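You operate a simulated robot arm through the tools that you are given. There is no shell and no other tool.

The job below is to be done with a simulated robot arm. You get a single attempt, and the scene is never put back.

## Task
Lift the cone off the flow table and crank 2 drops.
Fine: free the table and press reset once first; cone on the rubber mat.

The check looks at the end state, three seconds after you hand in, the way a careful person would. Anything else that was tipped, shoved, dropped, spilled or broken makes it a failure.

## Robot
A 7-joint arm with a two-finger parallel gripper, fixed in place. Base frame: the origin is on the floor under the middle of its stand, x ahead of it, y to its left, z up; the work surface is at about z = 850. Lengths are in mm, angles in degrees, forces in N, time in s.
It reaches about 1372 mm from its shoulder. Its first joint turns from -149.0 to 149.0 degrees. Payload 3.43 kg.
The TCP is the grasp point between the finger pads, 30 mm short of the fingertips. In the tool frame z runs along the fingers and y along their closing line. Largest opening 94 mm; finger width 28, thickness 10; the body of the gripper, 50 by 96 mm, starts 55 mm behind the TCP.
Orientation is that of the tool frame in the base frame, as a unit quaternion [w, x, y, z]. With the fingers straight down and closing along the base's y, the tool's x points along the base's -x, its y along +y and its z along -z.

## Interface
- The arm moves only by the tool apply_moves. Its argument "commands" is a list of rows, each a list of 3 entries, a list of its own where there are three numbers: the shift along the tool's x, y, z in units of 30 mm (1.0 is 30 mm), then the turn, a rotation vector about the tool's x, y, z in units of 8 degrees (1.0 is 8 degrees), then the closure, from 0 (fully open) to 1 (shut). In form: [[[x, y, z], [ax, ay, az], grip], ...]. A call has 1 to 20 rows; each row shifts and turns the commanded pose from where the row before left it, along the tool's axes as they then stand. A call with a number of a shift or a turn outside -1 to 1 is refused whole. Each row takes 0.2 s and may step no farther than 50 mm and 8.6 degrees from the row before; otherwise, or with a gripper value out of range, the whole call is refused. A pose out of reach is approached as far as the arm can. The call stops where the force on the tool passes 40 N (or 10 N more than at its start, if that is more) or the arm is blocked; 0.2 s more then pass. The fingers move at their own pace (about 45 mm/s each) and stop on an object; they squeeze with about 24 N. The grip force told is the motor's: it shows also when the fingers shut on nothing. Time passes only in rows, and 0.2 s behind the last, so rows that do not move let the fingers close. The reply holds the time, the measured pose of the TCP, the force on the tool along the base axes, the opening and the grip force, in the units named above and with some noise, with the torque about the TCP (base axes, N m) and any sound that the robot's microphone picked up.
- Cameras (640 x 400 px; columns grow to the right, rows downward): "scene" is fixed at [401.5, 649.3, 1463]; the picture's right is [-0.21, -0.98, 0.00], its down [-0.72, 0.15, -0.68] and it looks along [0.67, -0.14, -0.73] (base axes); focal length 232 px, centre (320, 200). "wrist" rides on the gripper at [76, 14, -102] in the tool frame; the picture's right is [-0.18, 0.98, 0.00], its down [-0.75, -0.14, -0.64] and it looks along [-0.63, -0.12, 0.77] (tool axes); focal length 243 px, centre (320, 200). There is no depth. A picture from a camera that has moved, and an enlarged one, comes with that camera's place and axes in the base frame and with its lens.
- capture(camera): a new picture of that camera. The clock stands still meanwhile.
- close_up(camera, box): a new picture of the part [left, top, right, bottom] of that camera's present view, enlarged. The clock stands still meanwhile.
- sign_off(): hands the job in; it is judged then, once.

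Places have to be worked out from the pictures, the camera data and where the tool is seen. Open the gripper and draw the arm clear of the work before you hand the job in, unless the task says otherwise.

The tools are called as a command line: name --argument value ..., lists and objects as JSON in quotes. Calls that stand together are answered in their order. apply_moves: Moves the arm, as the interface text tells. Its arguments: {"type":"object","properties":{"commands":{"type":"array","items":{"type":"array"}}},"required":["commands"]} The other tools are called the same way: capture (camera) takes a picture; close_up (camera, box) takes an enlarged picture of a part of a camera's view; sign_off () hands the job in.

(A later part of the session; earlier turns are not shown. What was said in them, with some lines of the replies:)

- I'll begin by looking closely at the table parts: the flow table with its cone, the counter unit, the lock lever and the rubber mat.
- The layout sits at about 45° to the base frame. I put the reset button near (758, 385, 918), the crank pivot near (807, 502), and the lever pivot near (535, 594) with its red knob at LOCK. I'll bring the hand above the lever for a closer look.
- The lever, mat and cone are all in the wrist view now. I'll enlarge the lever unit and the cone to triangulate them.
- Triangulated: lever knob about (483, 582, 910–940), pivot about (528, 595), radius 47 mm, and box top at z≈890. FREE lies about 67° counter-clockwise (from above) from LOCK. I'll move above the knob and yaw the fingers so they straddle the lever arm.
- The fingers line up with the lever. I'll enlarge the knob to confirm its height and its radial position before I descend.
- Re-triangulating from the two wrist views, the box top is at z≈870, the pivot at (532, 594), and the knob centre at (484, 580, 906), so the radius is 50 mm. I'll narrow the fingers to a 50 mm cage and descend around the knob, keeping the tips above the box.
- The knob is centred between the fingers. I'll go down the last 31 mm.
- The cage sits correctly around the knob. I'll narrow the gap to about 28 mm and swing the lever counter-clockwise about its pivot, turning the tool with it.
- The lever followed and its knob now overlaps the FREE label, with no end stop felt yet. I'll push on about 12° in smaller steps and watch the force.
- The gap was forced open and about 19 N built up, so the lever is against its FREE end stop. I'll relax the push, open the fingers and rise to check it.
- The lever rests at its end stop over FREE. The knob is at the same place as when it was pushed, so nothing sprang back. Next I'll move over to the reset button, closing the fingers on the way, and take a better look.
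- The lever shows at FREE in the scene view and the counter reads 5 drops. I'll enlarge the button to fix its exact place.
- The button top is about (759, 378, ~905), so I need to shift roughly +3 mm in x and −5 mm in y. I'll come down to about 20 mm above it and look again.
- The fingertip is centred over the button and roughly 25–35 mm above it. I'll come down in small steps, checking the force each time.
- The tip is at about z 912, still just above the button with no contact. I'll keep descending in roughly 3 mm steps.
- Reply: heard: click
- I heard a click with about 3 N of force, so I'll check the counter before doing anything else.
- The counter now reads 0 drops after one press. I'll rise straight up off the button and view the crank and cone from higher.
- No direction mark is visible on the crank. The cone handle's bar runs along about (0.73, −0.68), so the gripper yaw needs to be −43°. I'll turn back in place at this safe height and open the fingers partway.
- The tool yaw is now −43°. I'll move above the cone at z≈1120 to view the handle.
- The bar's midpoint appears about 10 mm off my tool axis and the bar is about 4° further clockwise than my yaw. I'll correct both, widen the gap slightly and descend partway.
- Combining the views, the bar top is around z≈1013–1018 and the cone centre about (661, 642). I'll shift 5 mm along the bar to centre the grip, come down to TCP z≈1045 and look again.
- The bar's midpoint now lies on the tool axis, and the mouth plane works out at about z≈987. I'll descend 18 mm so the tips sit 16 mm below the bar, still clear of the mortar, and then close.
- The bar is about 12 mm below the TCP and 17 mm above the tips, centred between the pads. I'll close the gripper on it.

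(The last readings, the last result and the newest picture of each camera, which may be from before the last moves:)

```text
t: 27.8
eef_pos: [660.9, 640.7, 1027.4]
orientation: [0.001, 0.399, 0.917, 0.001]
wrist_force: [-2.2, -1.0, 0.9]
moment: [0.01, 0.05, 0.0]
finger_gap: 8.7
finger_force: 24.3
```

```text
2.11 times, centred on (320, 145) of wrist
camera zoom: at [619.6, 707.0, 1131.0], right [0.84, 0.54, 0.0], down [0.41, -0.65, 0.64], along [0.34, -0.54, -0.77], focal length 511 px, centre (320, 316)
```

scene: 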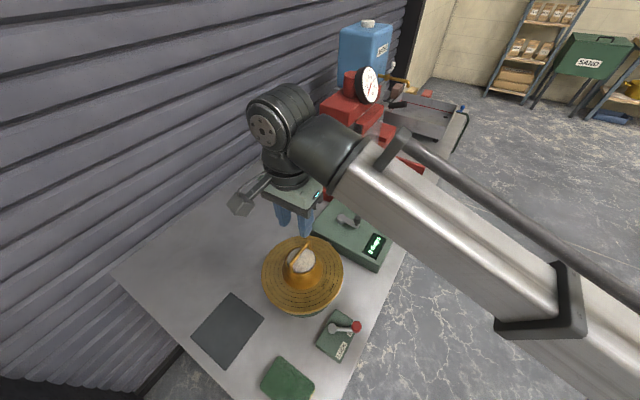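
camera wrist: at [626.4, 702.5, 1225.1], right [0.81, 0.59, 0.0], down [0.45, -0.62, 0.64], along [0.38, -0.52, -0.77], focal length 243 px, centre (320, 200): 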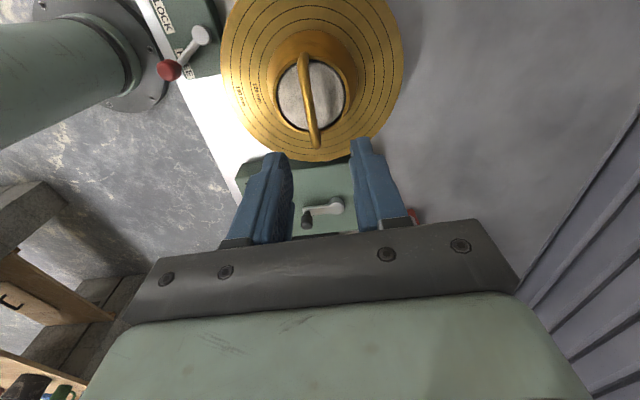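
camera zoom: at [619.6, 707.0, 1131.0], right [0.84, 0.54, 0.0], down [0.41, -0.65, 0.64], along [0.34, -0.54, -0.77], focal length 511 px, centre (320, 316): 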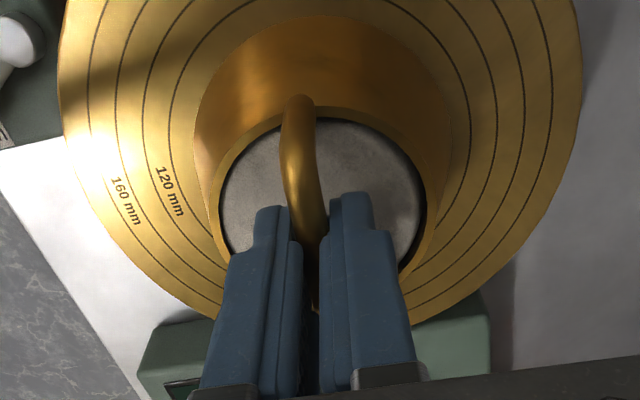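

The bar is held with an 8.7 mm gap at 24 N. I'll lift slowly and straight up so the mortar is left undisturbed.

apply_moves --commands '[[[0, 0, -0.1], [0, 0, 0], 1], [[0, 0, -0.15], [0, 0, 0], 1], [[0, 0, -0.2], [0, 0, 0], 1], [[0, 0, -0.25], [0, 0, 0], 1], [[0, 0, -0.25], [0, 0, 0], 1]]'

close_up --camera "scene" --box '[245, 190, 365, 320]'

```text
t: 29.0
eef_pos: [661.5, 640.3, 1055.4]
orientation: [0.0, 0.399, 0.917, 0.0]
wrist_force: [-0.2, 0.5, -3.1]
moment: [-0.02, 0.02, -0.01]
finger_gap: 8.5
finger_force: 24.2
```

```text
3.08 times, centred on (305, 255) of scene
camera zoom: at [401.5, 649.3, 1463.0], right [-0.21, -0.98, 0.0], down [-0.72, 0.15, -0.68], along [0.67, -0.14, -0.73], focal length 715 px, centre (366, 31)
```

zoom: 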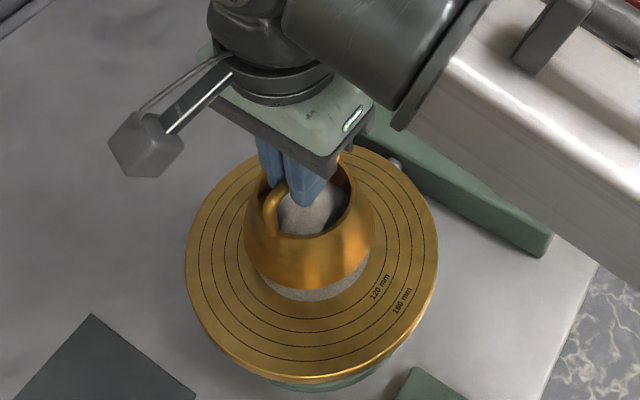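

The cone is lifting off and the mortar is staying on the table. I'll keep going straight up until it's well clear.

apply_moves --commands '[[[0, 0, -0.35], [0, 0, 0], 1], [[0, 0, -0.45], [0, 0, 0], 1], [[0, 0, -0.5], [0, 0, 0], 1], [[0, 0, -0.5], [0, 0, 0], 1], [[0, 0, -0.5], [0, 0, 0], 1], [[0, 0, -0.5], [0, 0, 0], 1], [[0, 0, -0.5], [0, 0, 0], 1], [[0, 0, -0.4], [0, 0, 0], 1], [[0, 0, 0], [0, 0, 0], 1]]'

capture --camera "scene"

capture --camera "wrist"

```text
t: 31.0
eef_pos: [663.0, 637.9, 1168.0]
orientation: [0.0, 0.399, 0.917, 0.0]
wrist_force: [-0.6, -0.6, -3.5]
moment: [0.0, 0.02, 0.01]
finger_gap: 8.4
finger_force: 23.8
```

```text
taken
```

scene: 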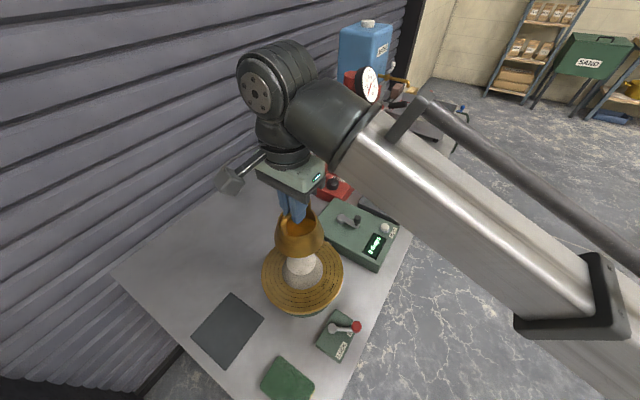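

```text
taken
camera wrist: at [621.1, 704.6, 1271.2], right [0.84, 0.54, 0.0], down [0.41, -0.65, 0.64], along [0.34, -0.54, -0.77], focal length 243 px, centre (320, 200)
```

wrist: 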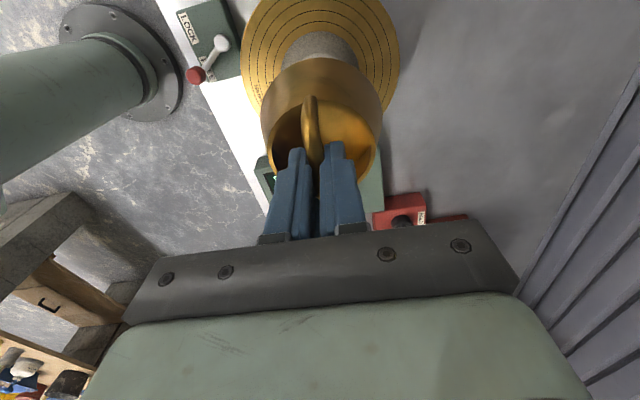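

The cone is clear and weighs about 3.5 N. The mat's centre comes out at about (598, 830), roughly 118 mm square, so I'll carry the cone there smoothly at this height.

apply_moves --commands '[[[0.25, 0.115, 0], [0, 0, 0], 1], [[0.5075, 0.23, 0], [0, 0, 0], 1], [[0.5075, 0.23, 0], [0, 0, 0], 1], [[0.5075, 0.23, 0], [0, 0, 0], 1], [[0.5075, 0.23, 0], [0, 0, 0], 1], [[0.5075, 0.23, 0], [0, 0, 0], 1], [[0.5075, 0.23, 0], [0, 0, 0], 1], [[0.5075, 0.23, 0], [0, 0, 0], 1], [[0.5075, 0.23, 0], [0, 0, 0], 1], [[0.5075, 0.23, 0], [0, 0, 0], 1], [[0.5075, 0.23, 0], [0, 0, 0], 1], [[0.5075, 0.23, 0], [0, 0, 0], 1], [[0.25, 0.115, 0], [0, 0, 0], 1], [[0, 0, 0], [0, 0, 0], 1]]'

capture --camera "wrist"

capture --camera "scene"

```text
t: 34.0
eef_pos: [599.0, 830.7, 1165.8]
orientation: [0.0, 0.399, 0.917, 0.0]
wrist_force: [0.7, 0.4, -2.8]
moment: [0.02, 0.0, -0.05]
finger_gap: 8.4
finger_force: 24.1
```

```text
taken
camera wrist: at [557.6, 897.8, 1269.5], right [0.84, 0.54, 0.0], down [0.41, -0.65, 0.64], along [0.34, -0.54, -0.77], focal length 243 px, centre (320, 200)
```

wrist: 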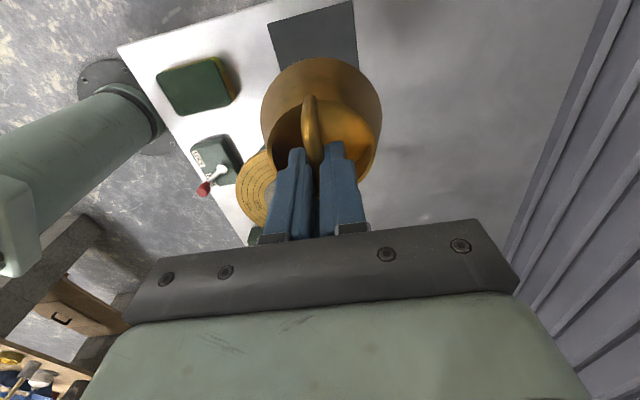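

```text
taken
```

scene: 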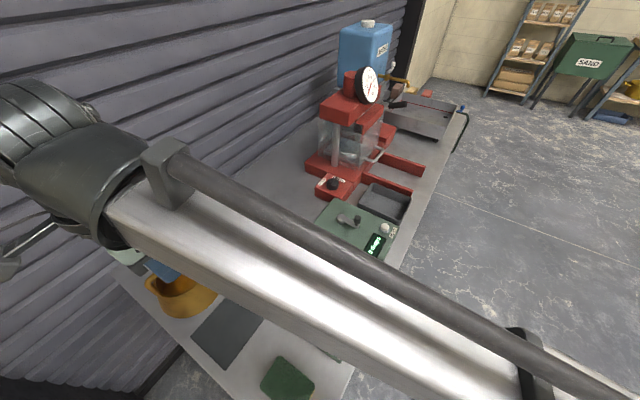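

The cone is now over the mat. I'll enlarge the wrist view to locate the mat's edges relative to the tool axis.

close_up --camera "wrist" --box '[250, 0, 400, 120]'

close_up --camera "scene" --box '[120, 240, 300, 390]'

```text
3.33 times, centred on (325, 60) of wrist
camera zoom: at [557.6, 897.8, 1269.5], right [0.84, 0.54, 0.0], down [0.41, -0.65, 0.64], along [0.34, -0.54, -0.77], focal length 809 px, centre (303, 667)
```

zoom: 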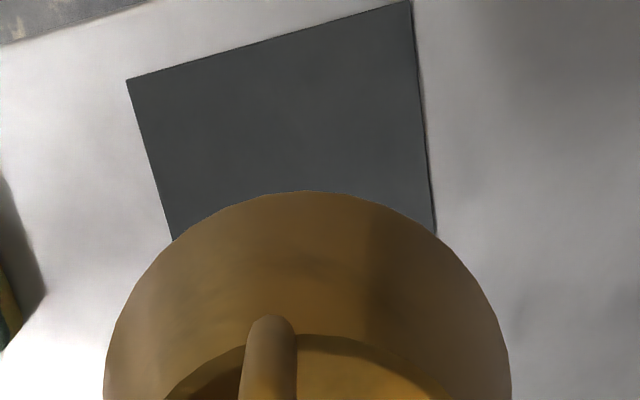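

```text
2.67 times, centred on (210, 315) of scene
camera zoom: at [401.5, 649.3, 1463.0], right [-0.21, -0.98, 0.0], down [-0.72, 0.15, -0.68], along [0.67, -0.14, -0.73], focal length 620 px, centre (613, -107)
```

zoom: 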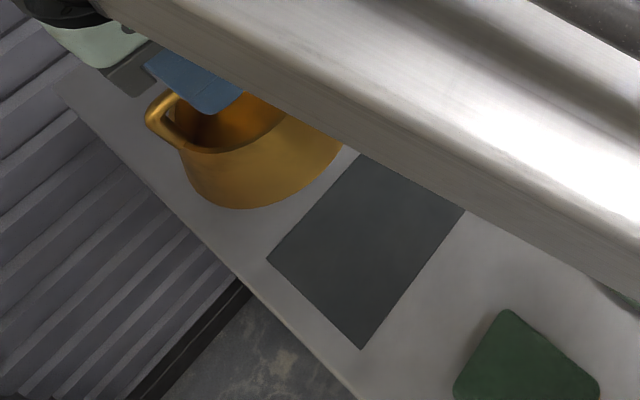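

The mat is about 119 mm square, centred about 4 mm off my tool axis. I'll apply that correction and lower to TCP z≈985, which should still be above contact (expected at about 935–956).

apply_moves --commands '[[[0.068, -0.038, 0.2], [0, 0, 0], 1], [[0.068, -0.038, 0.4], [0, 0, 0], 1], [[0, 0, 0.6], [0, 0, 0], 1], [[0, 0, 0.6], [0, 0, 0], 1], [[0, 0, 0.6], [0, 0, 0], 1], [[0, 0, 0.6], [0, 0, 0], 1], [[0, 0, 0.6], [0, 0, 0], 1], [[0, 0, 0.6], [0, 0, 0], 1], [[0, 0, 0.6], [0, 0, 0], 1], [[0, 0, 0.6], [0, 0, 0], 1], [[0, 0, 0.4], [0, 0, 0], 1], [[0, 0, 0.3], [0, 0, 0], 1], [[0, 0, 0.2], [0, 0, 0], 1], [[0, 0, 0.15], [0, 0, 0], 1], [[0, 0, 0.1], [0, 0, 0], 1], [[0, 0, 0], [0, 0, 0], 1]]'

capture --camera "wrist"

close_up --camera "scene" --box '[120, 240, 320, 390]'

```text
t: 37.4
eef_pos: [594.8, 831.6, 970.6]
orientation: [0.0, 0.399, 0.917, 0.0]
wrist_force: [0.2, 0.5, -4.2]
moment: [0.01, -0.02, -0.03]
finger_gap: 8.5
finger_force: 23.9
```

```text
taken
camera wrist: at [553.3, 896.9, 1072.9], right [0.84, 0.54, 0.0], down [0.41, -0.65, 0.64], along [0.34, -0.54, -0.77], focal length 243 px, centre (320, 200)
```

wrist: 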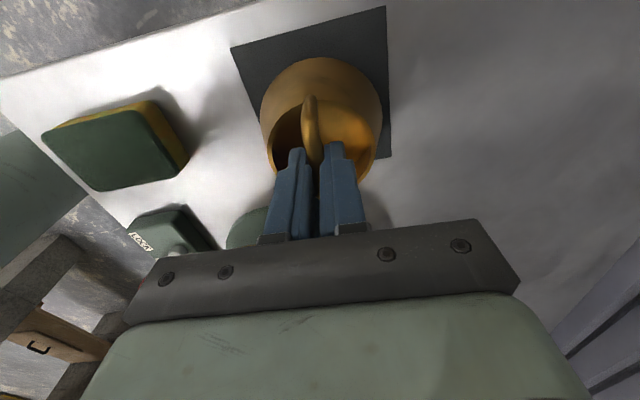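

```text
2.67 times, centred on (220, 315) of scene
camera zoom: at [401.5, 649.3, 1463.0], right [-0.21, -0.98, 0.0], down [-0.72, 0.15, -0.68], along [0.67, -0.14, -0.73], focal length 620 px, centre (587, -107)
```

zoom: 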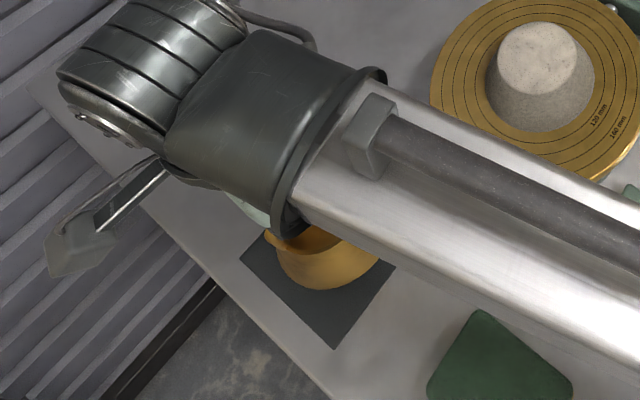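

The cone is over the mat, with the mat centre within about 2 mm of the tool axis. I'll lower in 3 mm steps and watch the vertical force for contact.

apply_moves --commands '[[[0, 0, 0.1], [0, 0, 0], 1], [[0, 0, 0.1], [0, 0, 0], 1], [[0, 0, 0.1], [0, 0, 0], 1], [[0, 0, 0.1], [0, 0, 0], 1]]'

close_up --camera "wrist" --box '[200, 0, 440, 190]'

close_up --camera "scene" --box '[180, 290, 280, 380]'

```text
t: 38.4
eef_pos: [596.5, 830.3, 958.5]
orientation: [-0.001, 0.399, 0.917, -0.001]
wrist_force: [0.0, 0.1, -3.8]
moment: [0.02, -0.02, 0.02]
finger_gap: 8.6
finger_force: 24.2
```

```text
2.11 times, centred on (320, 95) of wrist
camera zoom: at [553.4, 897.0, 1061.8], right [0.84, 0.54, 0.0], down [0.41, -0.65, 0.64], along [0.34, -0.54, -0.77], focal length 511 px, centre (320, 421)
```

zoom: 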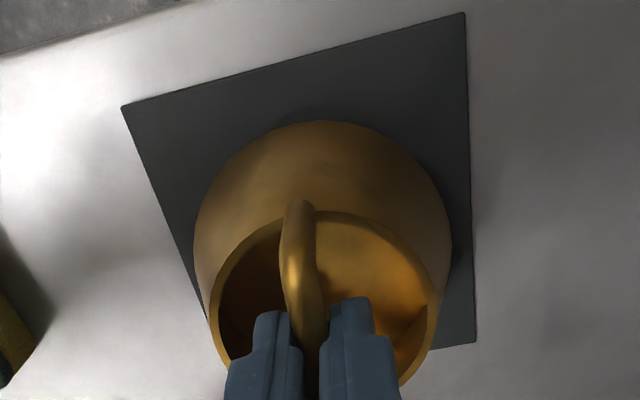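

```text
4.44 times, centred on (230, 335) of scene
camera zoom: at [401.5, 649.3, 1463.0], right [-0.21, -0.98, 0.0], down [-0.72, 0.15, -0.68], along [0.67, -0.14, -0.73], focal length 1033 px, centre (720, -400)
```

zoom: 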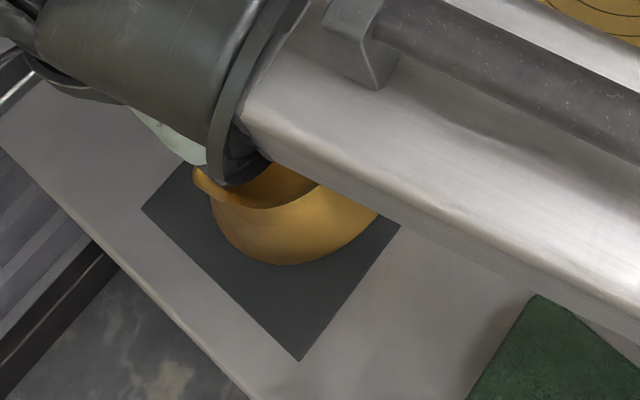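

There's no contact yet, with the force still at the cone's weight. I'll keep lowering.

apply_moves --commands '[[[0, 0, 0.1], [0, 0, 0], 1], [[0, 0, 0.1], [0, 0, 0], 1], [[0, 0, 0.07], [0, 0, 0], 1]]'

close_up --camera "wrist" --box '[200, 0, 440, 190]'

```text
t: 39.2
eef_pos: [596.9, 830.2, 950.9]
orientation: [0.0, 0.399, 0.917, 0.0]
wrist_force: [0.6, 0.2, -3.2]
moment: [0.02, 0.03, 0.01]
finger_gap: 8.6
finger_force: 24.2
```

```text
2.11 times, centred on (320, 95) of wrist
camera zoom: at [554.2, 896.8, 1053.6], right [0.84, 0.54, 0.0], down [0.41, -0.65, 0.64], along [0.34, -0.54, -0.77], focal length 511 px, centre (320, 421)
```

zoom: 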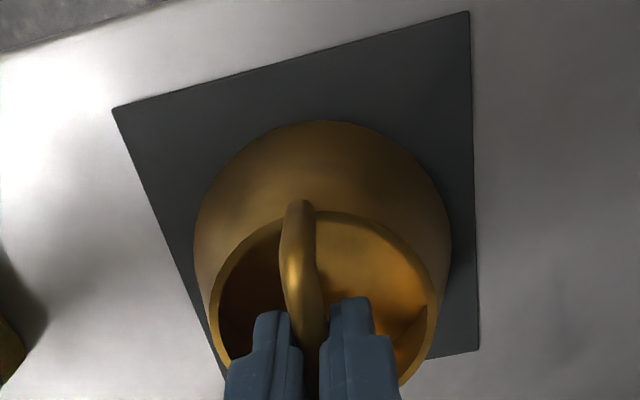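

It's still hanging free and the side margins look even. I'll continue down gently.

apply_moves --commands '[[[0, 0, 0.08], [0, 0, 0], 1], [[0, 0, 0.08], [0, 0, 0], 1], [[0, 0, 0], [0, 0, 0], 1]]'

```text
t: 40.0
eef_pos: [595.3, 830.6, 946.1]
orientation: [0.001, 0.399, 0.917, 0.001]
wrist_force: [0.3, -0.5, 7.6]
moment: [-0.07, -0.09, 0.03]
finger_gap: 8.4
finger_force: 23.7
```

Contact: the vertical force went from −3.5 to +7.6 N at TCP z≈946. I'll check the placement before letting go.

close_up --camera "wrist" --box '[200, 0, 440, 190]'

close_up --camera "scene" --box '[180, 290, 280, 380]'

```text
2.11 times, centred on (320, 95) of wrist
camera zoom: at [553.2, 897.4, 1049.1], right [0.84, 0.54, 0.0], down [0.41, -0.65, 0.64], along [0.34, -0.54, -0.77], focal length 511 px, centre (320, 421)
```

zoom: 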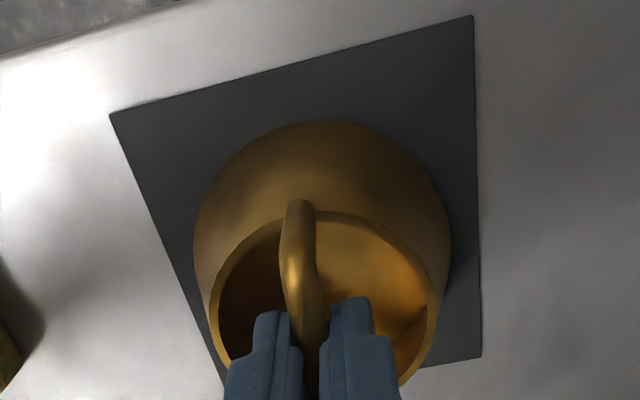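

```text
4.44 times, centred on (230, 335) of scene
camera zoom: at [401.5, 649.3, 1463.0], right [-0.21, -0.98, 0.0], down [-0.72, 0.15, -0.68], along [0.67, -0.14, -0.73], focal length 1033 px, centre (720, -400)
```

zoom: 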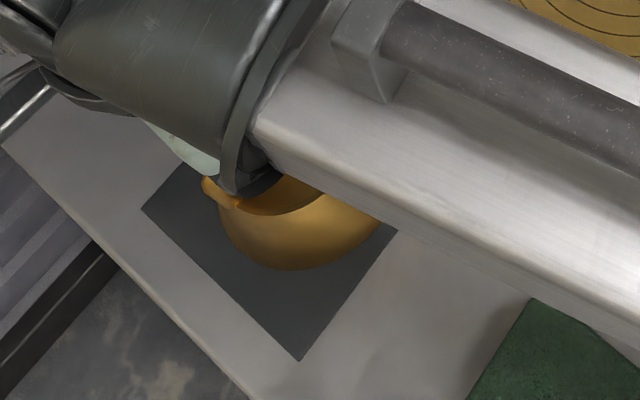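

The cone stands fully on the mat with margins on every side I can see. I'll ease the pressure slightly, open the fingers and rise straight up.

apply_moves --commands '[[[0, 0, -0.04], [0, 0, 0], 1], [[0, 0, 0], [0, 0, 0], 0.9], [[0, 0, 0], [0, 0, 0], 0.7], [[0, 0, 0], [0, 0, 0], 0.5], [[0, 0, 0], [0, 0, 0], 0.5], [[0, 0, 0], [0, 0, 0], 0.5]]'

close_up --camera "wrist" --box '[200, 0, 440, 190]'

```text
t: 41.4
eef_pos: [595.5, 831.3, 945.8]
orientation: [0.0, 0.399, 0.917, 0.0]
wrist_force: [0.4, -0.6, -0.6]
moment: [-0.02, -0.03, -0.04]
finger_gap: 47.0
finger_force: 0.0
```

```text
2.11 times, centred on (320, 95) of wrist
camera zoom: at [553.2, 897.2, 1048.9], right [0.84, 0.54, 0.0], down [0.41, -0.65, 0.64], along [0.34, -0.54, -0.77], focal length 511 px, centre (320, 421)
```

zoom: 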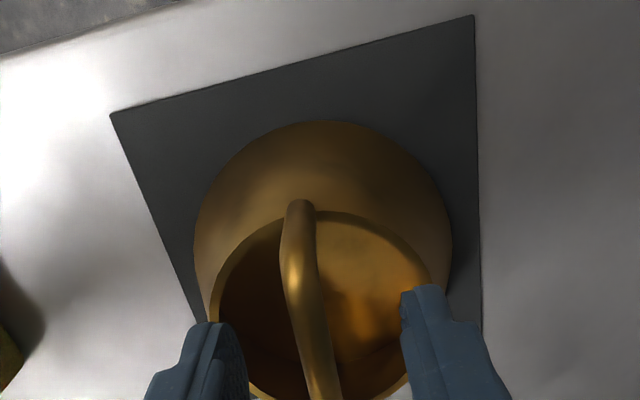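

The cone is released and unmoved. I'll rise straight up clear of the handle.

apply_moves --commands '[[[0, 0, -0.3], [0, 0, 0], 0.5], [[0, 0, -0.6], [0, 0, 0], 0.5], [[0, 0, -1], [0, 0, 0], 0.5], [[0, 0, -1], [0, 0, 0], 0.5], [[0, 0, -1], [0, 0, 0], 0.5], [[0, 0, -1], [0, 0, 0], 0.5], [[0, 0, -1], [0, 0, 0], 0.5], [[0, 0, 0], [0, 0, 0], 0.5]]'

capture --camera "wrist"

capture --camera "scene"

```text
t: 43.2
eef_pos: [595.4, 831.3, 1123.2]
orientation: [0.0, 0.399, 0.917, 0.001]
wrist_force: [-0.1, -0.5, -0.4]
moment: [0.03, 0.0, -0.03]
finger_gap: 46.9
finger_force: 0.1
```

```text
taken
camera wrist: at [553.5, 896.4, 1227.0], right [0.84, 0.54, 0.0], down [0.41, -0.65, 0.64], along [0.34, -0.54, -0.77], focal length 243 px, centre (320, 200)
```

wrist: 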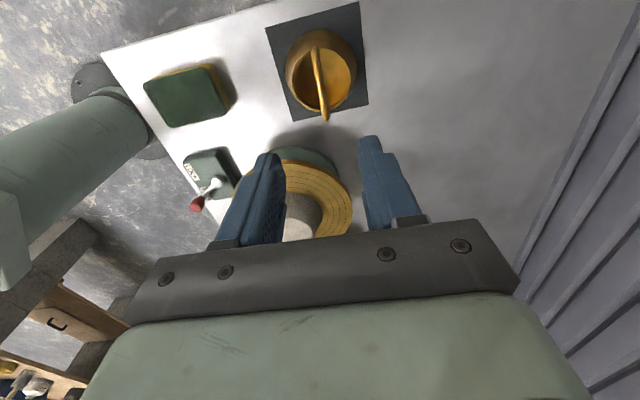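

```text
taken
```

scene: 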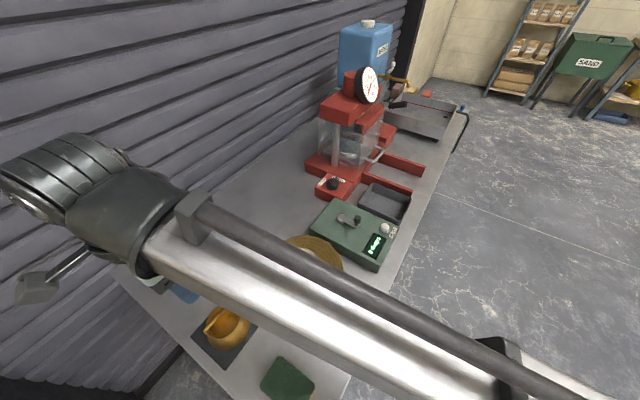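

The cone stands in the middle of the mat. Now I'll move to view the crank, passing well above the mortar.

apply_moves --commands '[[[-0.8855, -0.2064, 0.055], [0, 0, 0], 0.7], [[-0.8855, -0.2064, 0.055], [0, 0, 0], 0.7], [[-0.8855, -0.2064, 0.055], [0, 0, 0], 0.7], [[-0.8855, -0.2064, 0.055], [0, 0, 0], 0.7], [[-0.8855, -0.2064, 0.055], [0, 0, 0], 0.7], [[-0.8855, -0.2064, 0.055], [0, 0, 0], 0.7], [[-0.8855, -0.2064, 0.055], [0, 0, 0], 0.7], [[-0.8855, -0.2064, 0.055], [0, 0, 0], 0.7], [[-0.8855, -0.2064, 0.055], [0, 0, 0], 0.7], [[-0.8855, -0.2064, 0.055], [0, 0, 0], 0.7], [[-0.8855, -0.2064, 0.055], [0, 0, 0], 0.7], [[-0.8855, -0.2064, 0.055], [0, 0, 0], 0.7], [[-0.8855, -0.2064, 0.055], [0, 0, 0], 0.7], [[-0.8855, -0.2064, 0.055], [0, 0, 0], 0.7], [[0, 0, 0], [0, 0, 0], 0.7]]'

capture --camera "wrist"

capture --camera "scene"

```text
t: 46.4
eef_pos: [784.6, 498.7, 1101.2]
orientation: [0.0, 0.399, 0.917, 0.0]
wrist_force: [-0.2, -0.6, -0.6]
moment: [-0.02, 0.0, 0.0]
finger_gap: 28.5
finger_force: 0.1
```

```text
taken
camera wrist: at [742.4, 563.9, 1204.3], right [0.84, 0.54, 0.0], down [0.41, -0.65, 0.64], along [0.34, -0.54, -0.77], focal length 243 px, centre (320, 200)
```

wrist: 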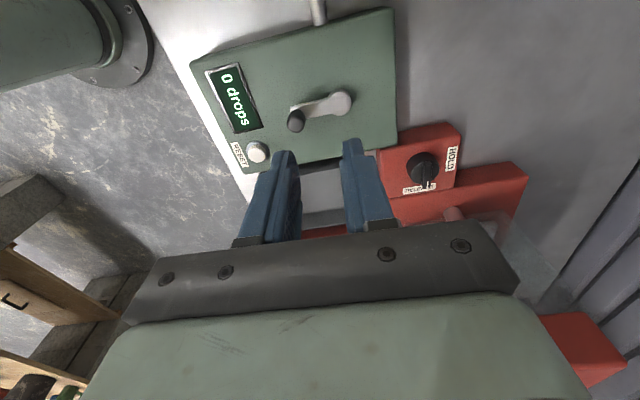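

```text
taken
```

scene: 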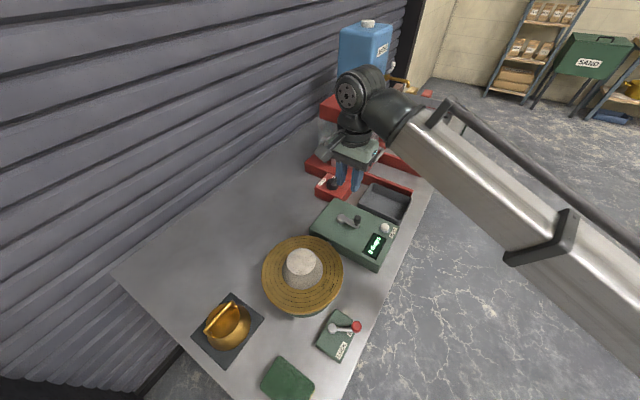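

close_up --camera "wrist" --box '[190, 0, 420, 180]'

close_up --camera "scene" --box '[300, 180, 420, 280]'

close_up --camera "scene" --box '[180, 220, 370, 380]'

```text
2.22 times, centred on (305, 90) of wrist
camera zoom: at [742.4, 563.9, 1204.3], right [0.84, 0.54, 0.0], down [0.41, -0.65, 0.64], along [0.34, -0.54, -0.77], focal length 539 px, centre (353, 444)
```

zoom: 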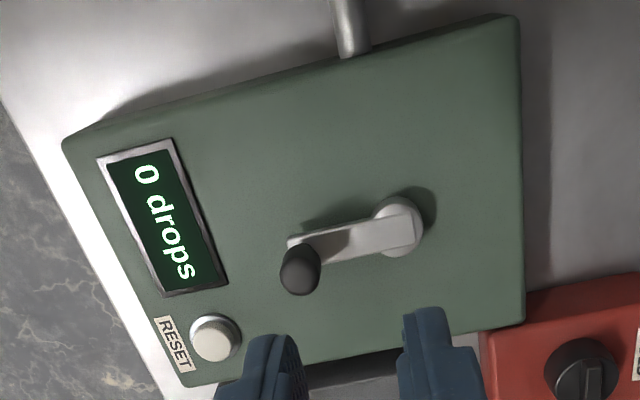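

```text
4.00 times, centred on (360, 230) of scene
camera zoom: at [401.5, 649.3, 1463.0], right [-0.21, -0.98, 0.0], down [-0.72, 0.15, -0.68], along [0.67, -0.14, -0.73], focal length 930 px, centre (160, 80)
```

zoom: 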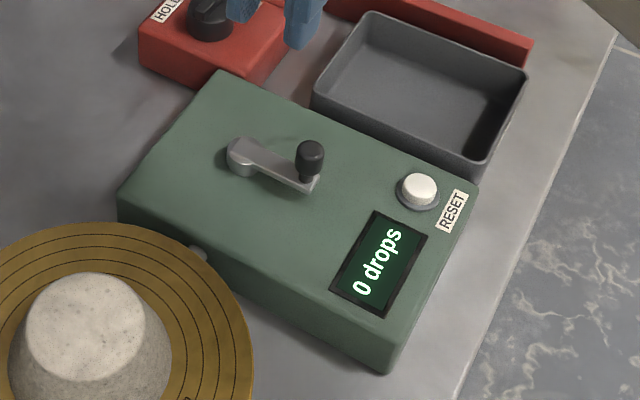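

```text
2.50 times, centred on (275, 300) of scene
camera zoom: at [401.5, 649.3, 1463.0], right [-0.21, -0.98, 0.0], down [-0.72, 0.15, -0.68], along [0.67, -0.14, -0.73], focal length 581 px, centre (432, -50)
```

zoom: 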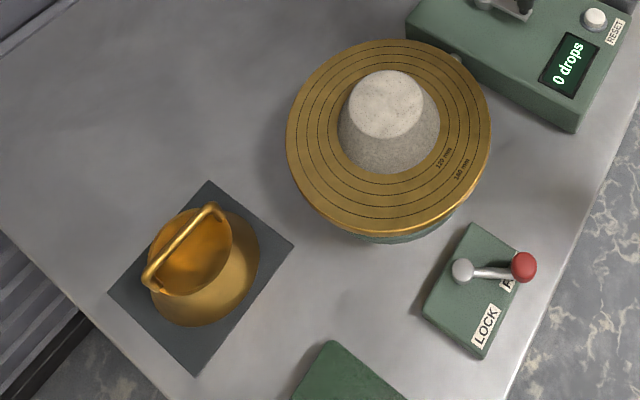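

Lever at FREE, cone on the mat and counter at 0 all look right. The crank pivot is about (812, 500), and the knob about (777, 462) with its top at z≈958, so the radius is about 51 mm. I'll close the fingers into a post and place them above a point just behind the knob for clockwise cranking.

apply_moves --commands '[[[-0.57, -0.185, 0], [0, 0, 0], 1], [[-0.57, -0.185, 0], [0, 0, 0], 1], [[-0.57, -0.185, 0], [0, 0, 0], 1], [[0, 0, 0.9], [0, 0, 0], 1], [[0, 0, 0.9], [0, 0, 0], 1], [[0, 0, 0.9], [0, 0, 0], 1], [[0, 0, 0], [0, 0, 0], 1]]'

capture --camera "wrist"

close_up --camera "scene" --box '[290, 140, 430, 280]'

```text
t: 48.0
eef_pos: [807.3, 450.0, 1018.9]
orientation: [0.0, 0.398, 0.917, -0.001]
wrist_force: [-0.5, -0.2, -0.2]
moment: [0.03, 0.0, 0.0]
finger_gap: 0.0
finger_force: 23.7
```

```text
taken
camera wrist: at [764.7, 516.8, 1123.4], right [0.84, 0.54, 0.0], down [0.41, -0.65, 0.64], along [0.34, -0.54, -0.77], focal length 243 px, centre (320, 200)
```

wrist: 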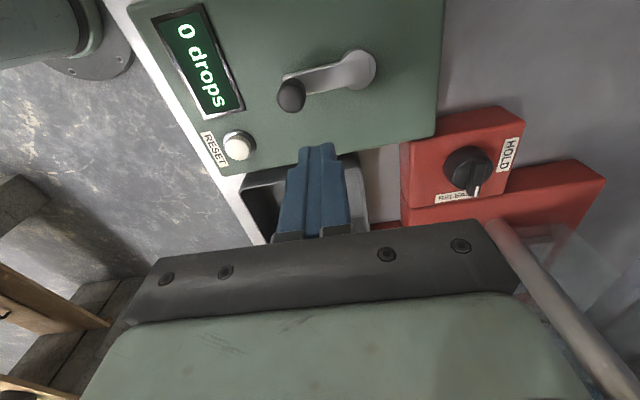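

```text
2.86 times, centred on (360, 210) of scene
camera zoom: at [401.5, 649.3, 1463.0], right [-0.21, -0.98, 0.0], down [-0.72, 0.15, -0.68], along [0.67, -0.14, -0.73], focal length 664 px, centre (206, 171)
```

zoom: 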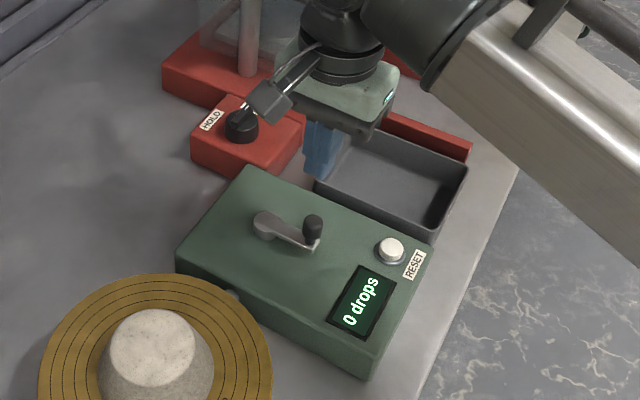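

Combining both views, the pivot is about (811.6, 499), R≈50 mm and the knob is at 225°. I'll lower the post to tip z≈932 (above the crank arm, alongside the knob) and begin a slow clockwise push.

apply_moves --commands '[[[0, 0, 0.63], [0, 0, 0], 1], [[0, 0, 0.63], [0, 0, 0], 1], [[0, 0, 0.63], [0, 0, 0], 1], [[0, 0, 0], [0, 0, 0], 1]]'

capture --camera "wrist"

close_up --camera "scene" --box '[310, 170, 410, 270]'

```text
t: 49.0
eef_pos: [808.3, 451.5, 963.7]
orientation: [0.0, 0.398, 0.917, 0.0]
wrist_force: [0.3, -0.2, 0.1]
moment: [-0.01, -0.04, 0.01]
finger_gap: 0.0
finger_force: 24.2
```

```text
taken
camera wrist: at [765.8, 518.0, 1067.3], right [0.84, 0.54, 0.0], down [0.41, -0.65, 0.64], along [0.34, -0.54, -0.77], focal length 243 px, centre (320, 200)
```

wrist: 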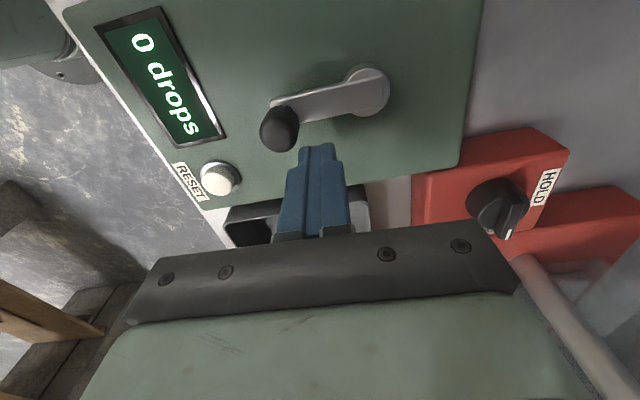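

```text
4.00 times, centred on (360, 220) of scene
camera zoom: at [401.5, 649.3, 1463.0], right [-0.21, -0.98, 0.0], down [-0.72, 0.15, -0.68], along [0.67, -0.14, -0.73], focal length 930 px, centre (160, 120)
```

zoom: 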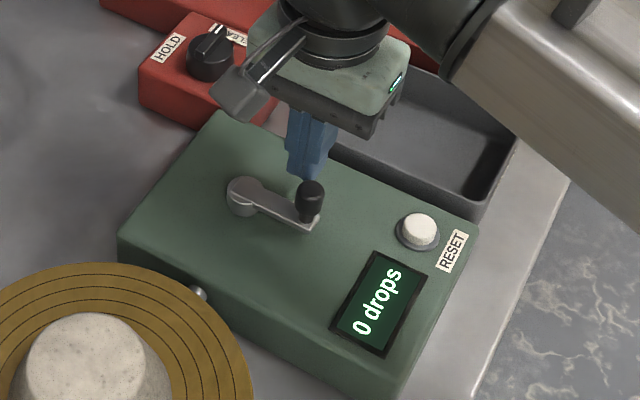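

The post is beside the knob, clear of the arm. I'll start the clockwise push with 50° of arc.

apply_moves --commands '[[[0.232, -0.1748, 0], [0, 0, 0], 1], [[0.2588, -0.132, 0], [0, 0, 0], 1], [[0.2778, -0.0848, 0], [0, 0, 0], 1], [[0.2883, -0.0355, 0], [0, 0, 0], 1], [[0.2902, 0.0152, 0], [0, 0, 0], 1]]'

capture --camera "wrist"

close_up --camera "scene" --box '[310, 170, 410, 270]'

```text
t: 50.2
eef_pos: [774.3, 471.6, 962.8]
orientation: [0.001, 0.4, 0.917, 0.0]
wrist_force: [9.0, -2.5, 1.3]
moment: [-0.04, -0.24, -0.14]
finger_gap: 0.1
finger_force: 23.9
```

```text
taken
camera wrist: at [730.5, 538.6, 1065.4], right [0.84, 0.53, 0.0], down [0.41, -0.65, 0.64], along [0.34, -0.54, -0.77], focal length 243 px, centre (320, 200)
```

wrist: 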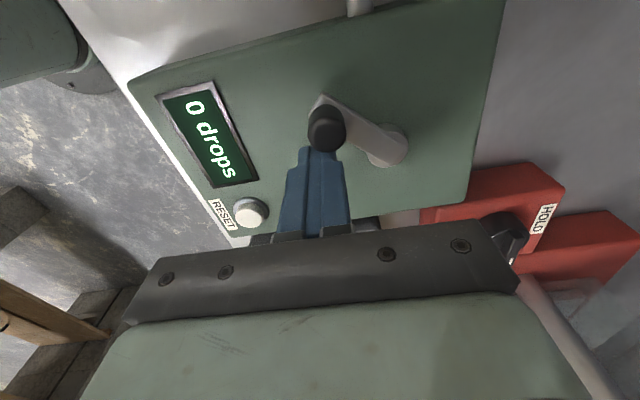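

```text
4.00 times, centred on (360, 220) of scene
camera zoom: at [401.5, 649.3, 1463.0], right [-0.21, -0.98, 0.0], down [-0.72, 0.15, -0.68], along [0.67, -0.14, -0.73], focal length 930 px, centre (160, 120)
```

zoom: 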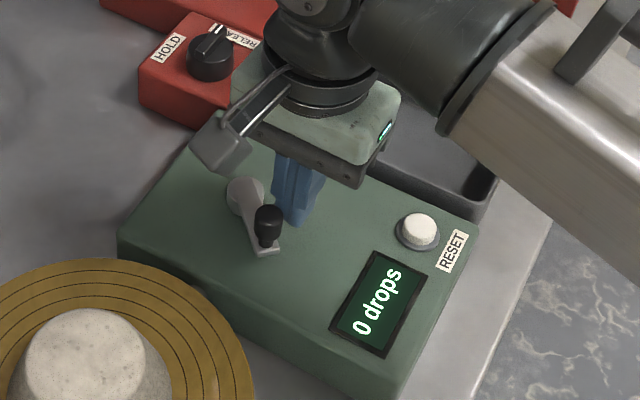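

The crank turns clockwise with about 9 N of resistance and the knob is following ahead of the post. I'll continue for another 50°.

apply_moves --commands '[[[0.283, 0.0653, 0], [0, 0, 0], 1], [[0.2675, 0.1137, 0], [0, 0, 0], 1], [[0.2437, 0.1582, 0], [0, 0, 0], 1], [[0.2123, 0.1982, 0], [0, 0, 0], 1], [[0.1748, 0.232, 0], [0, 0, 0], 1]]'

capture --camera "wrist"

close_up --camera "scene" --box '[310, 170, 410, 270]'

```text
t: 51.4
eef_pos: [765.4, 515.0, 963.1]
orientation: [-0.001, 0.399, 0.917, 0.0]
wrist_force: [-0.3, -0.8, 0.4]
moment: [0.0, -0.01, -0.01]
finger_gap: 0.0
finger_force: 24.2
```

```text
taken
camera wrist: at [722.8, 580.0, 1066.4], right [0.84, 0.54, 0.0], down [0.41, -0.65, 0.64], along [0.34, -0.54, -0.77], focal length 243 px, centre (320, 200)
```

wrist: 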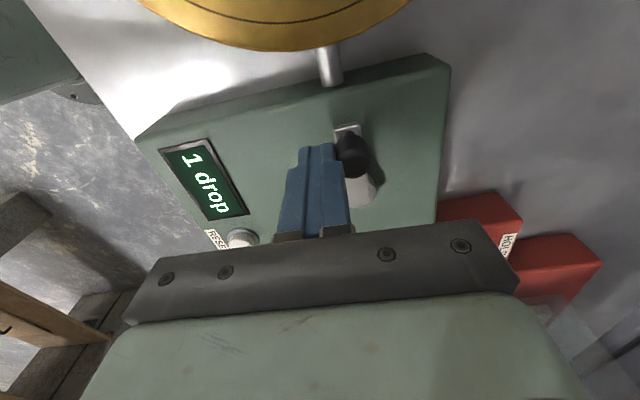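

```text
4.00 times, centred on (360, 220) of scene
camera zoom: at [401.5, 649.3, 1463.0], right [-0.21, -0.98, 0.0], down [-0.72, 0.15, -0.68], along [0.67, -0.14, -0.73], focal length 930 px, centre (160, 120)
```

zoom: 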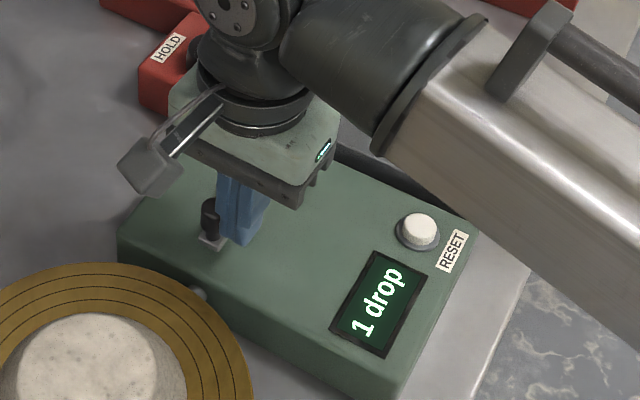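

The counter already shows 1 drop after about 80° of crank travel, and the crank is loose now. I'll go on in short arcs and check the counter after each, so I don't overshoot 2.

apply_moves --commands '[[[0.132, 0.2588, 0], [0, 0, 0], 1], [[0.0848, 0.2778, 0], [0, 0, 0], 1], [[0.0355, 0.2883, 0], [0, 0, 0], 1]]'

capture --camera "wrist"

close_up --camera "scene" --box '[240, 170, 410, 310]'

```text
t: 52.2
eef_pos: [778.2, 533.6, 962.2]
orientation: [0.002, 0.4, 0.917, -0.001]
wrist_force: [0.3, -7.8, 0.8]
moment: [-0.19, -0.01, -0.06]
finger_gap: 0.0
finger_force: 24.3
```

```text
taken
camera wrist: at [736.0, 601.1, 1065.5], right [0.85, 0.53, 0.0], down [0.41, -0.65, 0.64], along [0.34, -0.54, -0.77], focal length 243 px, centre (320, 200)
```

wrist: 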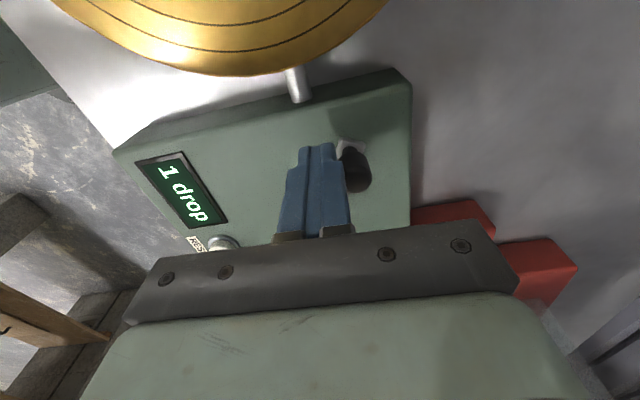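

```text
2.86 times, centred on (325, 240) of scene
camera zoom: at [401.5, 649.3, 1463.0], right [-0.21, -0.98, 0.0], down [-0.72, 0.15, -0.68], along [0.67, -0.14, -0.73], focal length 664 px, centre (306, 86)
```

zoom: 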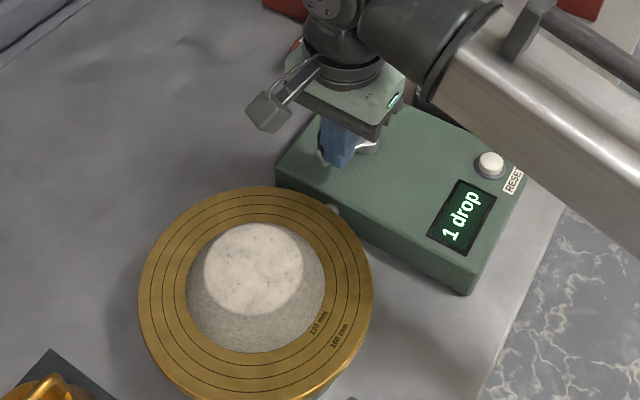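

It still reads 1 drop and the mortar has spread slightly, as expected. I'll continue another 40°.

apply_moves --commands '[[[-0.0152, 0.2902, 0], [0, 0, 0], 1], [[-0.0653, 0.283, 0], [0, 0, 0], 1], [[-0.1137, 0.2675, 0], [0, 0, 0], 1], [[-0.1582, 0.2437, 0], [0, 0, 0], 1]]'

capture --camera "wrist"

close_up --camera "scene" --box '[300, 170, 420, 270]'

```text
t: 53.2
eef_pos: [809.4, 552.7, 961.2]
orientation: [-0.001, 0.398, 0.917, 0.003]
wrist_force: [-2.3, 9.7, 1.1]
moment: [0.23, 0.0, 0.12]
finger_gap: 0.1
finger_force: 24.2
```

```text
taken
camera wrist: at [767.1, 618.8, 1066.0], right [0.84, 0.54, 0.0], down [0.41, -0.65, 0.64], along [0.35, -0.54, -0.77], focal length 243 px, centre (320, 200)
```

wrist: 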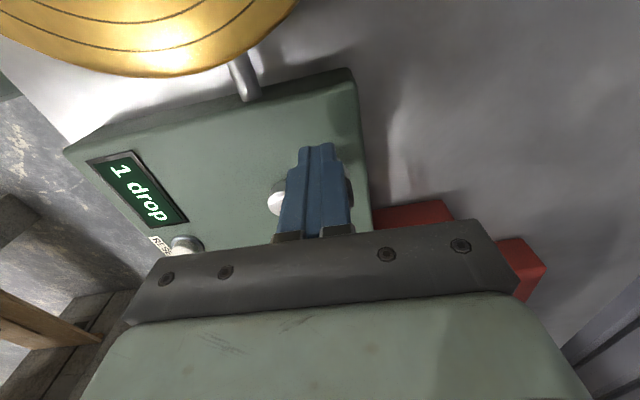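

```text
4.00 times, centred on (360, 220) of scene
camera zoom: at [401.5, 649.3, 1463.0], right [-0.21, -0.98, 0.0], down [-0.72, 0.15, -0.68], along [0.67, -0.14, -0.73], focal length 930 px, centre (160, 120)
```

zoom: 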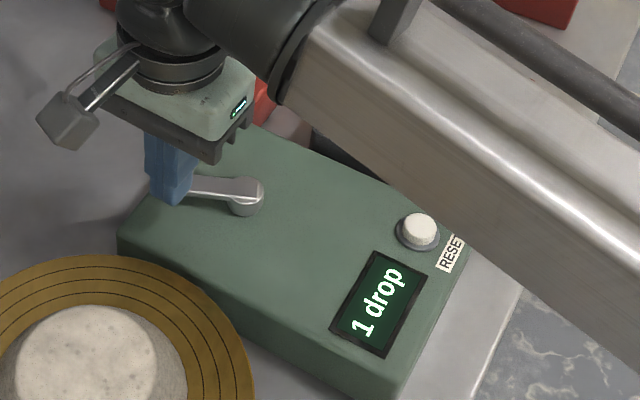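

Still 1 drop, with the crank at about 70° by the visible arm. I'll continue another 40°.

apply_moves --commands '[[[-0.1982, 0.2123, 0], [0, 0, 0], 1], [[-0.232, 0.1748, 0], [0, 0, 0], 1], [[-0.2588, 0.132, 0], [0, 0, 0], 1], [[-0.2778, 0.0848, 0], [0, 0, 0], 1]]'

capture --camera "wrist"

close_up --camera "scene" --box '[300, 170, 420, 270]'

```text
t: 54.2
eef_pos: [843.7, 540.4, 963.9]
orientation: [-0.001, 0.4, 0.916, 0.0]
wrist_force: [0.1, 0.3, -0.2]
moment: [-0.04, -0.02, -0.01]
finger_gap: 0.2
finger_force: 23.8
```

```text
taken
camera wrist: at [799.6, 607.4, 1066.9], right [0.85, 0.53, 0.0], down [0.41, -0.65, 0.64], along [0.34, -0.54, -0.77], focal length 243 px, centre (320, 200)
```

wrist: 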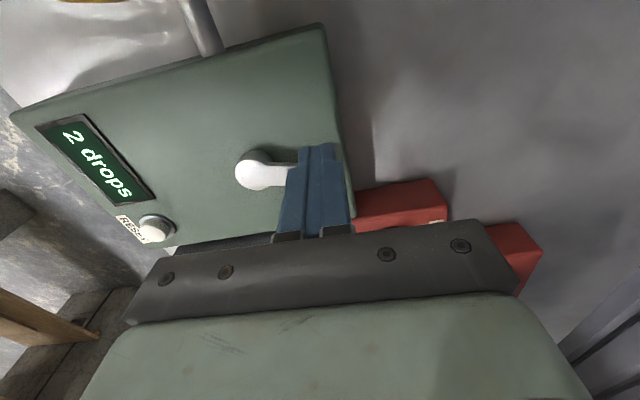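

```text
4.00 times, centred on (360, 220) of scene
camera zoom: at [401.5, 649.3, 1463.0], right [-0.21, -0.98, 0.0], down [-0.72, 0.15, -0.68], along [0.67, -0.14, -0.73], focal length 930 px, centre (160, 120)
```

zoom: 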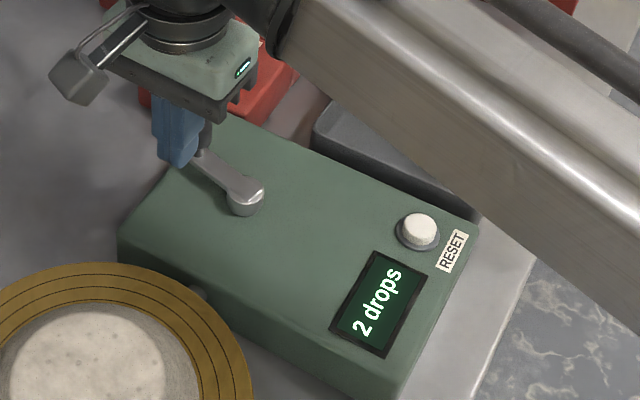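

The counter reads 2 drops, so I'm stopping the crank here. I'll back the post away from the knob and rise straight up.

apply_moves --commands '[[[0.2, 0, 0], [0, 0, 0], 1], [[0.15, 0, 0], [0, 0, 0], 1], [[0, 0, -0.5], [0, 0, 0], 1], [[0, 0, -1], [0, 0, 0], 1], [[0, 0, -1], [0, 0, 0], 1], [[0, 0, -1], [0, 0, 0], 1], [[0, 0, -1], [0, 0, 0], 1], [[0, 0, -1], [0, 0, 0], 1], [[0, 0, 0], [0, 0, 0], 1]]'

capture --camera "wrist"

close_up --camera "scene" --box '[180, 160, 420, 390]'

```text
t: 56.2
eef_pos: [830.3, 548.6, 1131.2]
orientation: [0.0, 0.399, 0.917, 0.0]
wrist_force: [-0.6, -0.2, 0.2]
moment: [0.01, -0.01, 0.02]
finger_gap: 0.0
finger_force: 24.0
```

```text
taken
camera wrist: at [789.0, 614.4, 1234.7], right [0.84, 0.54, 0.0], down [0.41, -0.65, 0.64], along [0.34, -0.54, -0.77], focal length 243 px, centre (320, 200)
```

wrist: 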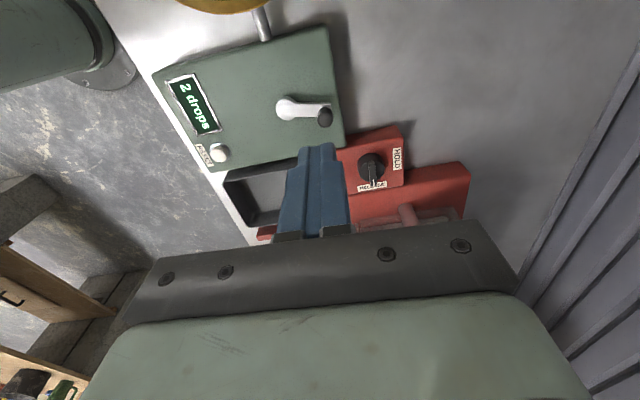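

```text
1.74 times, centred on (300, 275) of scene
camera zoom: at [401.5, 649.3, 1463.0], right [-0.21, -0.98, 0.0], down [-0.72, 0.15, -0.68], along [0.67, -0.14, -0.73], focal length 404 px, centre (355, 70)
```

zoom: 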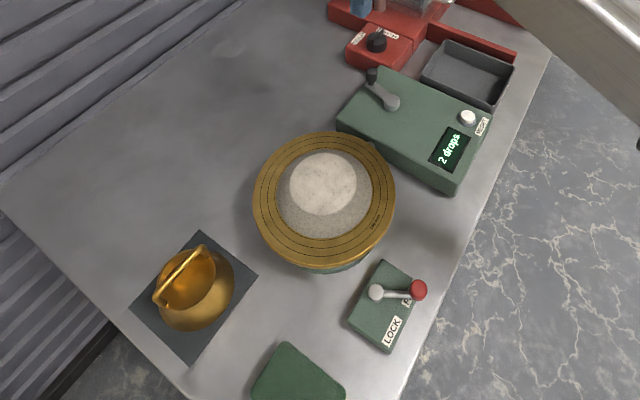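

The counter shows 2 drops, the cone is on the mat, the lever is at FREE, and the mortar is spread on the table with nothing else disturbed. I'll open the gripper and draw the arm up and away.

apply_moves --commands '[[[0, 0, -1], [0, 0, 0], 0.8], [[0.6, 0.03, -0.6], [0, 0, 0], 0.5], [[0.7, 0.03, -0.5], [0, 0, 0], 0.2], [[0.7, 0.03, -0.5], [0, 0, 0], 0], [[0.7, 0.03, -0.5], [0, 0, 0], 0], [[0.7, 0.03, -0.5], [0, 0, 0], 0], [[0.7, 0.03, -0.5], [0, 0, 0], 0], [[0.7, 0.03, -0.5], [0, 0, 0], 0], [[0, 0, 0], [0, 0, 0], 0], [[0, 0, 0], [0, 0, 0], 0]]'

capture --camera "scene"

close_up --camera "scene" --box '[290, 180, 420, 370]'

close_up --camera "scene" --box '[180, 270, 300, 390]'

```text
t: 58.4
eef_pos: [742.4, 661.1, 1261.5]
orientation: [0.002, 0.398, 0.917, 0.004]
wrist_force: [-0.2, -0.1, -0.5]
moment: [0.01, -0.04, 0.0]
finger_gap: 93.8
finger_force: 0.1
out of reach, approached as far as the arm can: row 8
```

```text
taken
```

scene: 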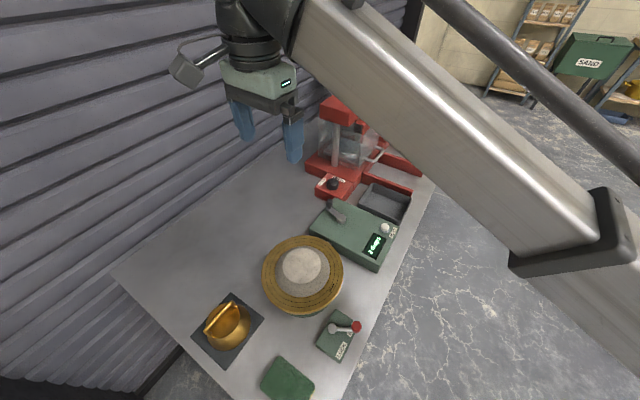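

```text
2.11 times, centred on (355, 275) of scene
camera zoom: at [401.5, 649.3, 1463.0], right [-0.21, -0.98, 0.0], down [-0.72, 0.15, -0.68], along [0.67, -0.14, -0.73], focal length 490 px, centre (246, 42)
```

zoom: 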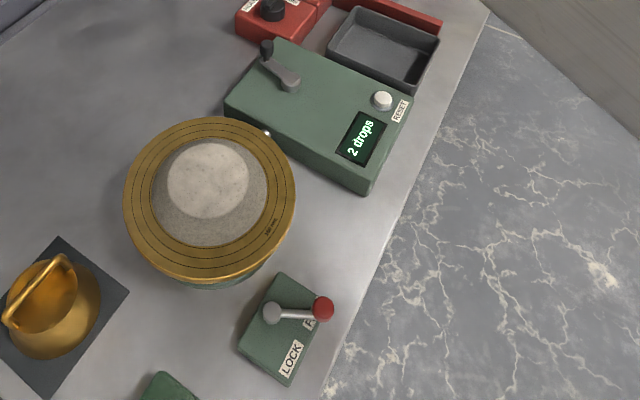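

```text
3.33 times, centred on (240, 330) of scene
camera zoom: at [401.5, 649.3, 1463.0], right [-0.21, -0.98, 0.0], down [-0.72, 0.15, -0.68], along [0.67, -0.14, -0.73], focal length 775 px, centre (587, -233)
```

zoom: 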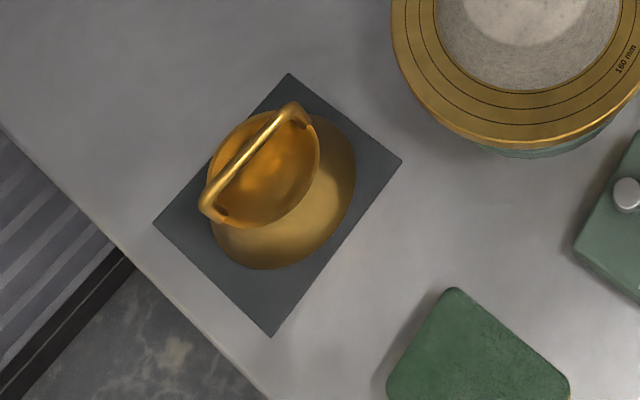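

The final view shows the counter at 2 drops, the lever at FREE, the cone fully on the rubber mat, and the mortar standing on the flow table. The gripper is open and the arm is clear of the work, so I'm handing in.

sign_off

```text
The job is handed in.
```

The job is done and handed in; the result of the check hasn't come back.

1. **Table freed:** the lever went from LOCK to its end stop at FREE.
2. **Reset:** I pressed it once, and the counter went from 5 to 0.
3. **Cone:** I lifted it straight up off the flow table and set it on the rubber mat. Its base is fully inside the mat's edges, and the mortar stayed on the table.
4. **Crank:** I turned it clockwise and stopped at a reading of 2 drops. It registered both drops in about half a turn, and nothing on the unit marks a direction.

In the last pictures the mortar had spread on the table and nothing else looked disturbed. The gripper was open and the arm clear of the work when I handed in.
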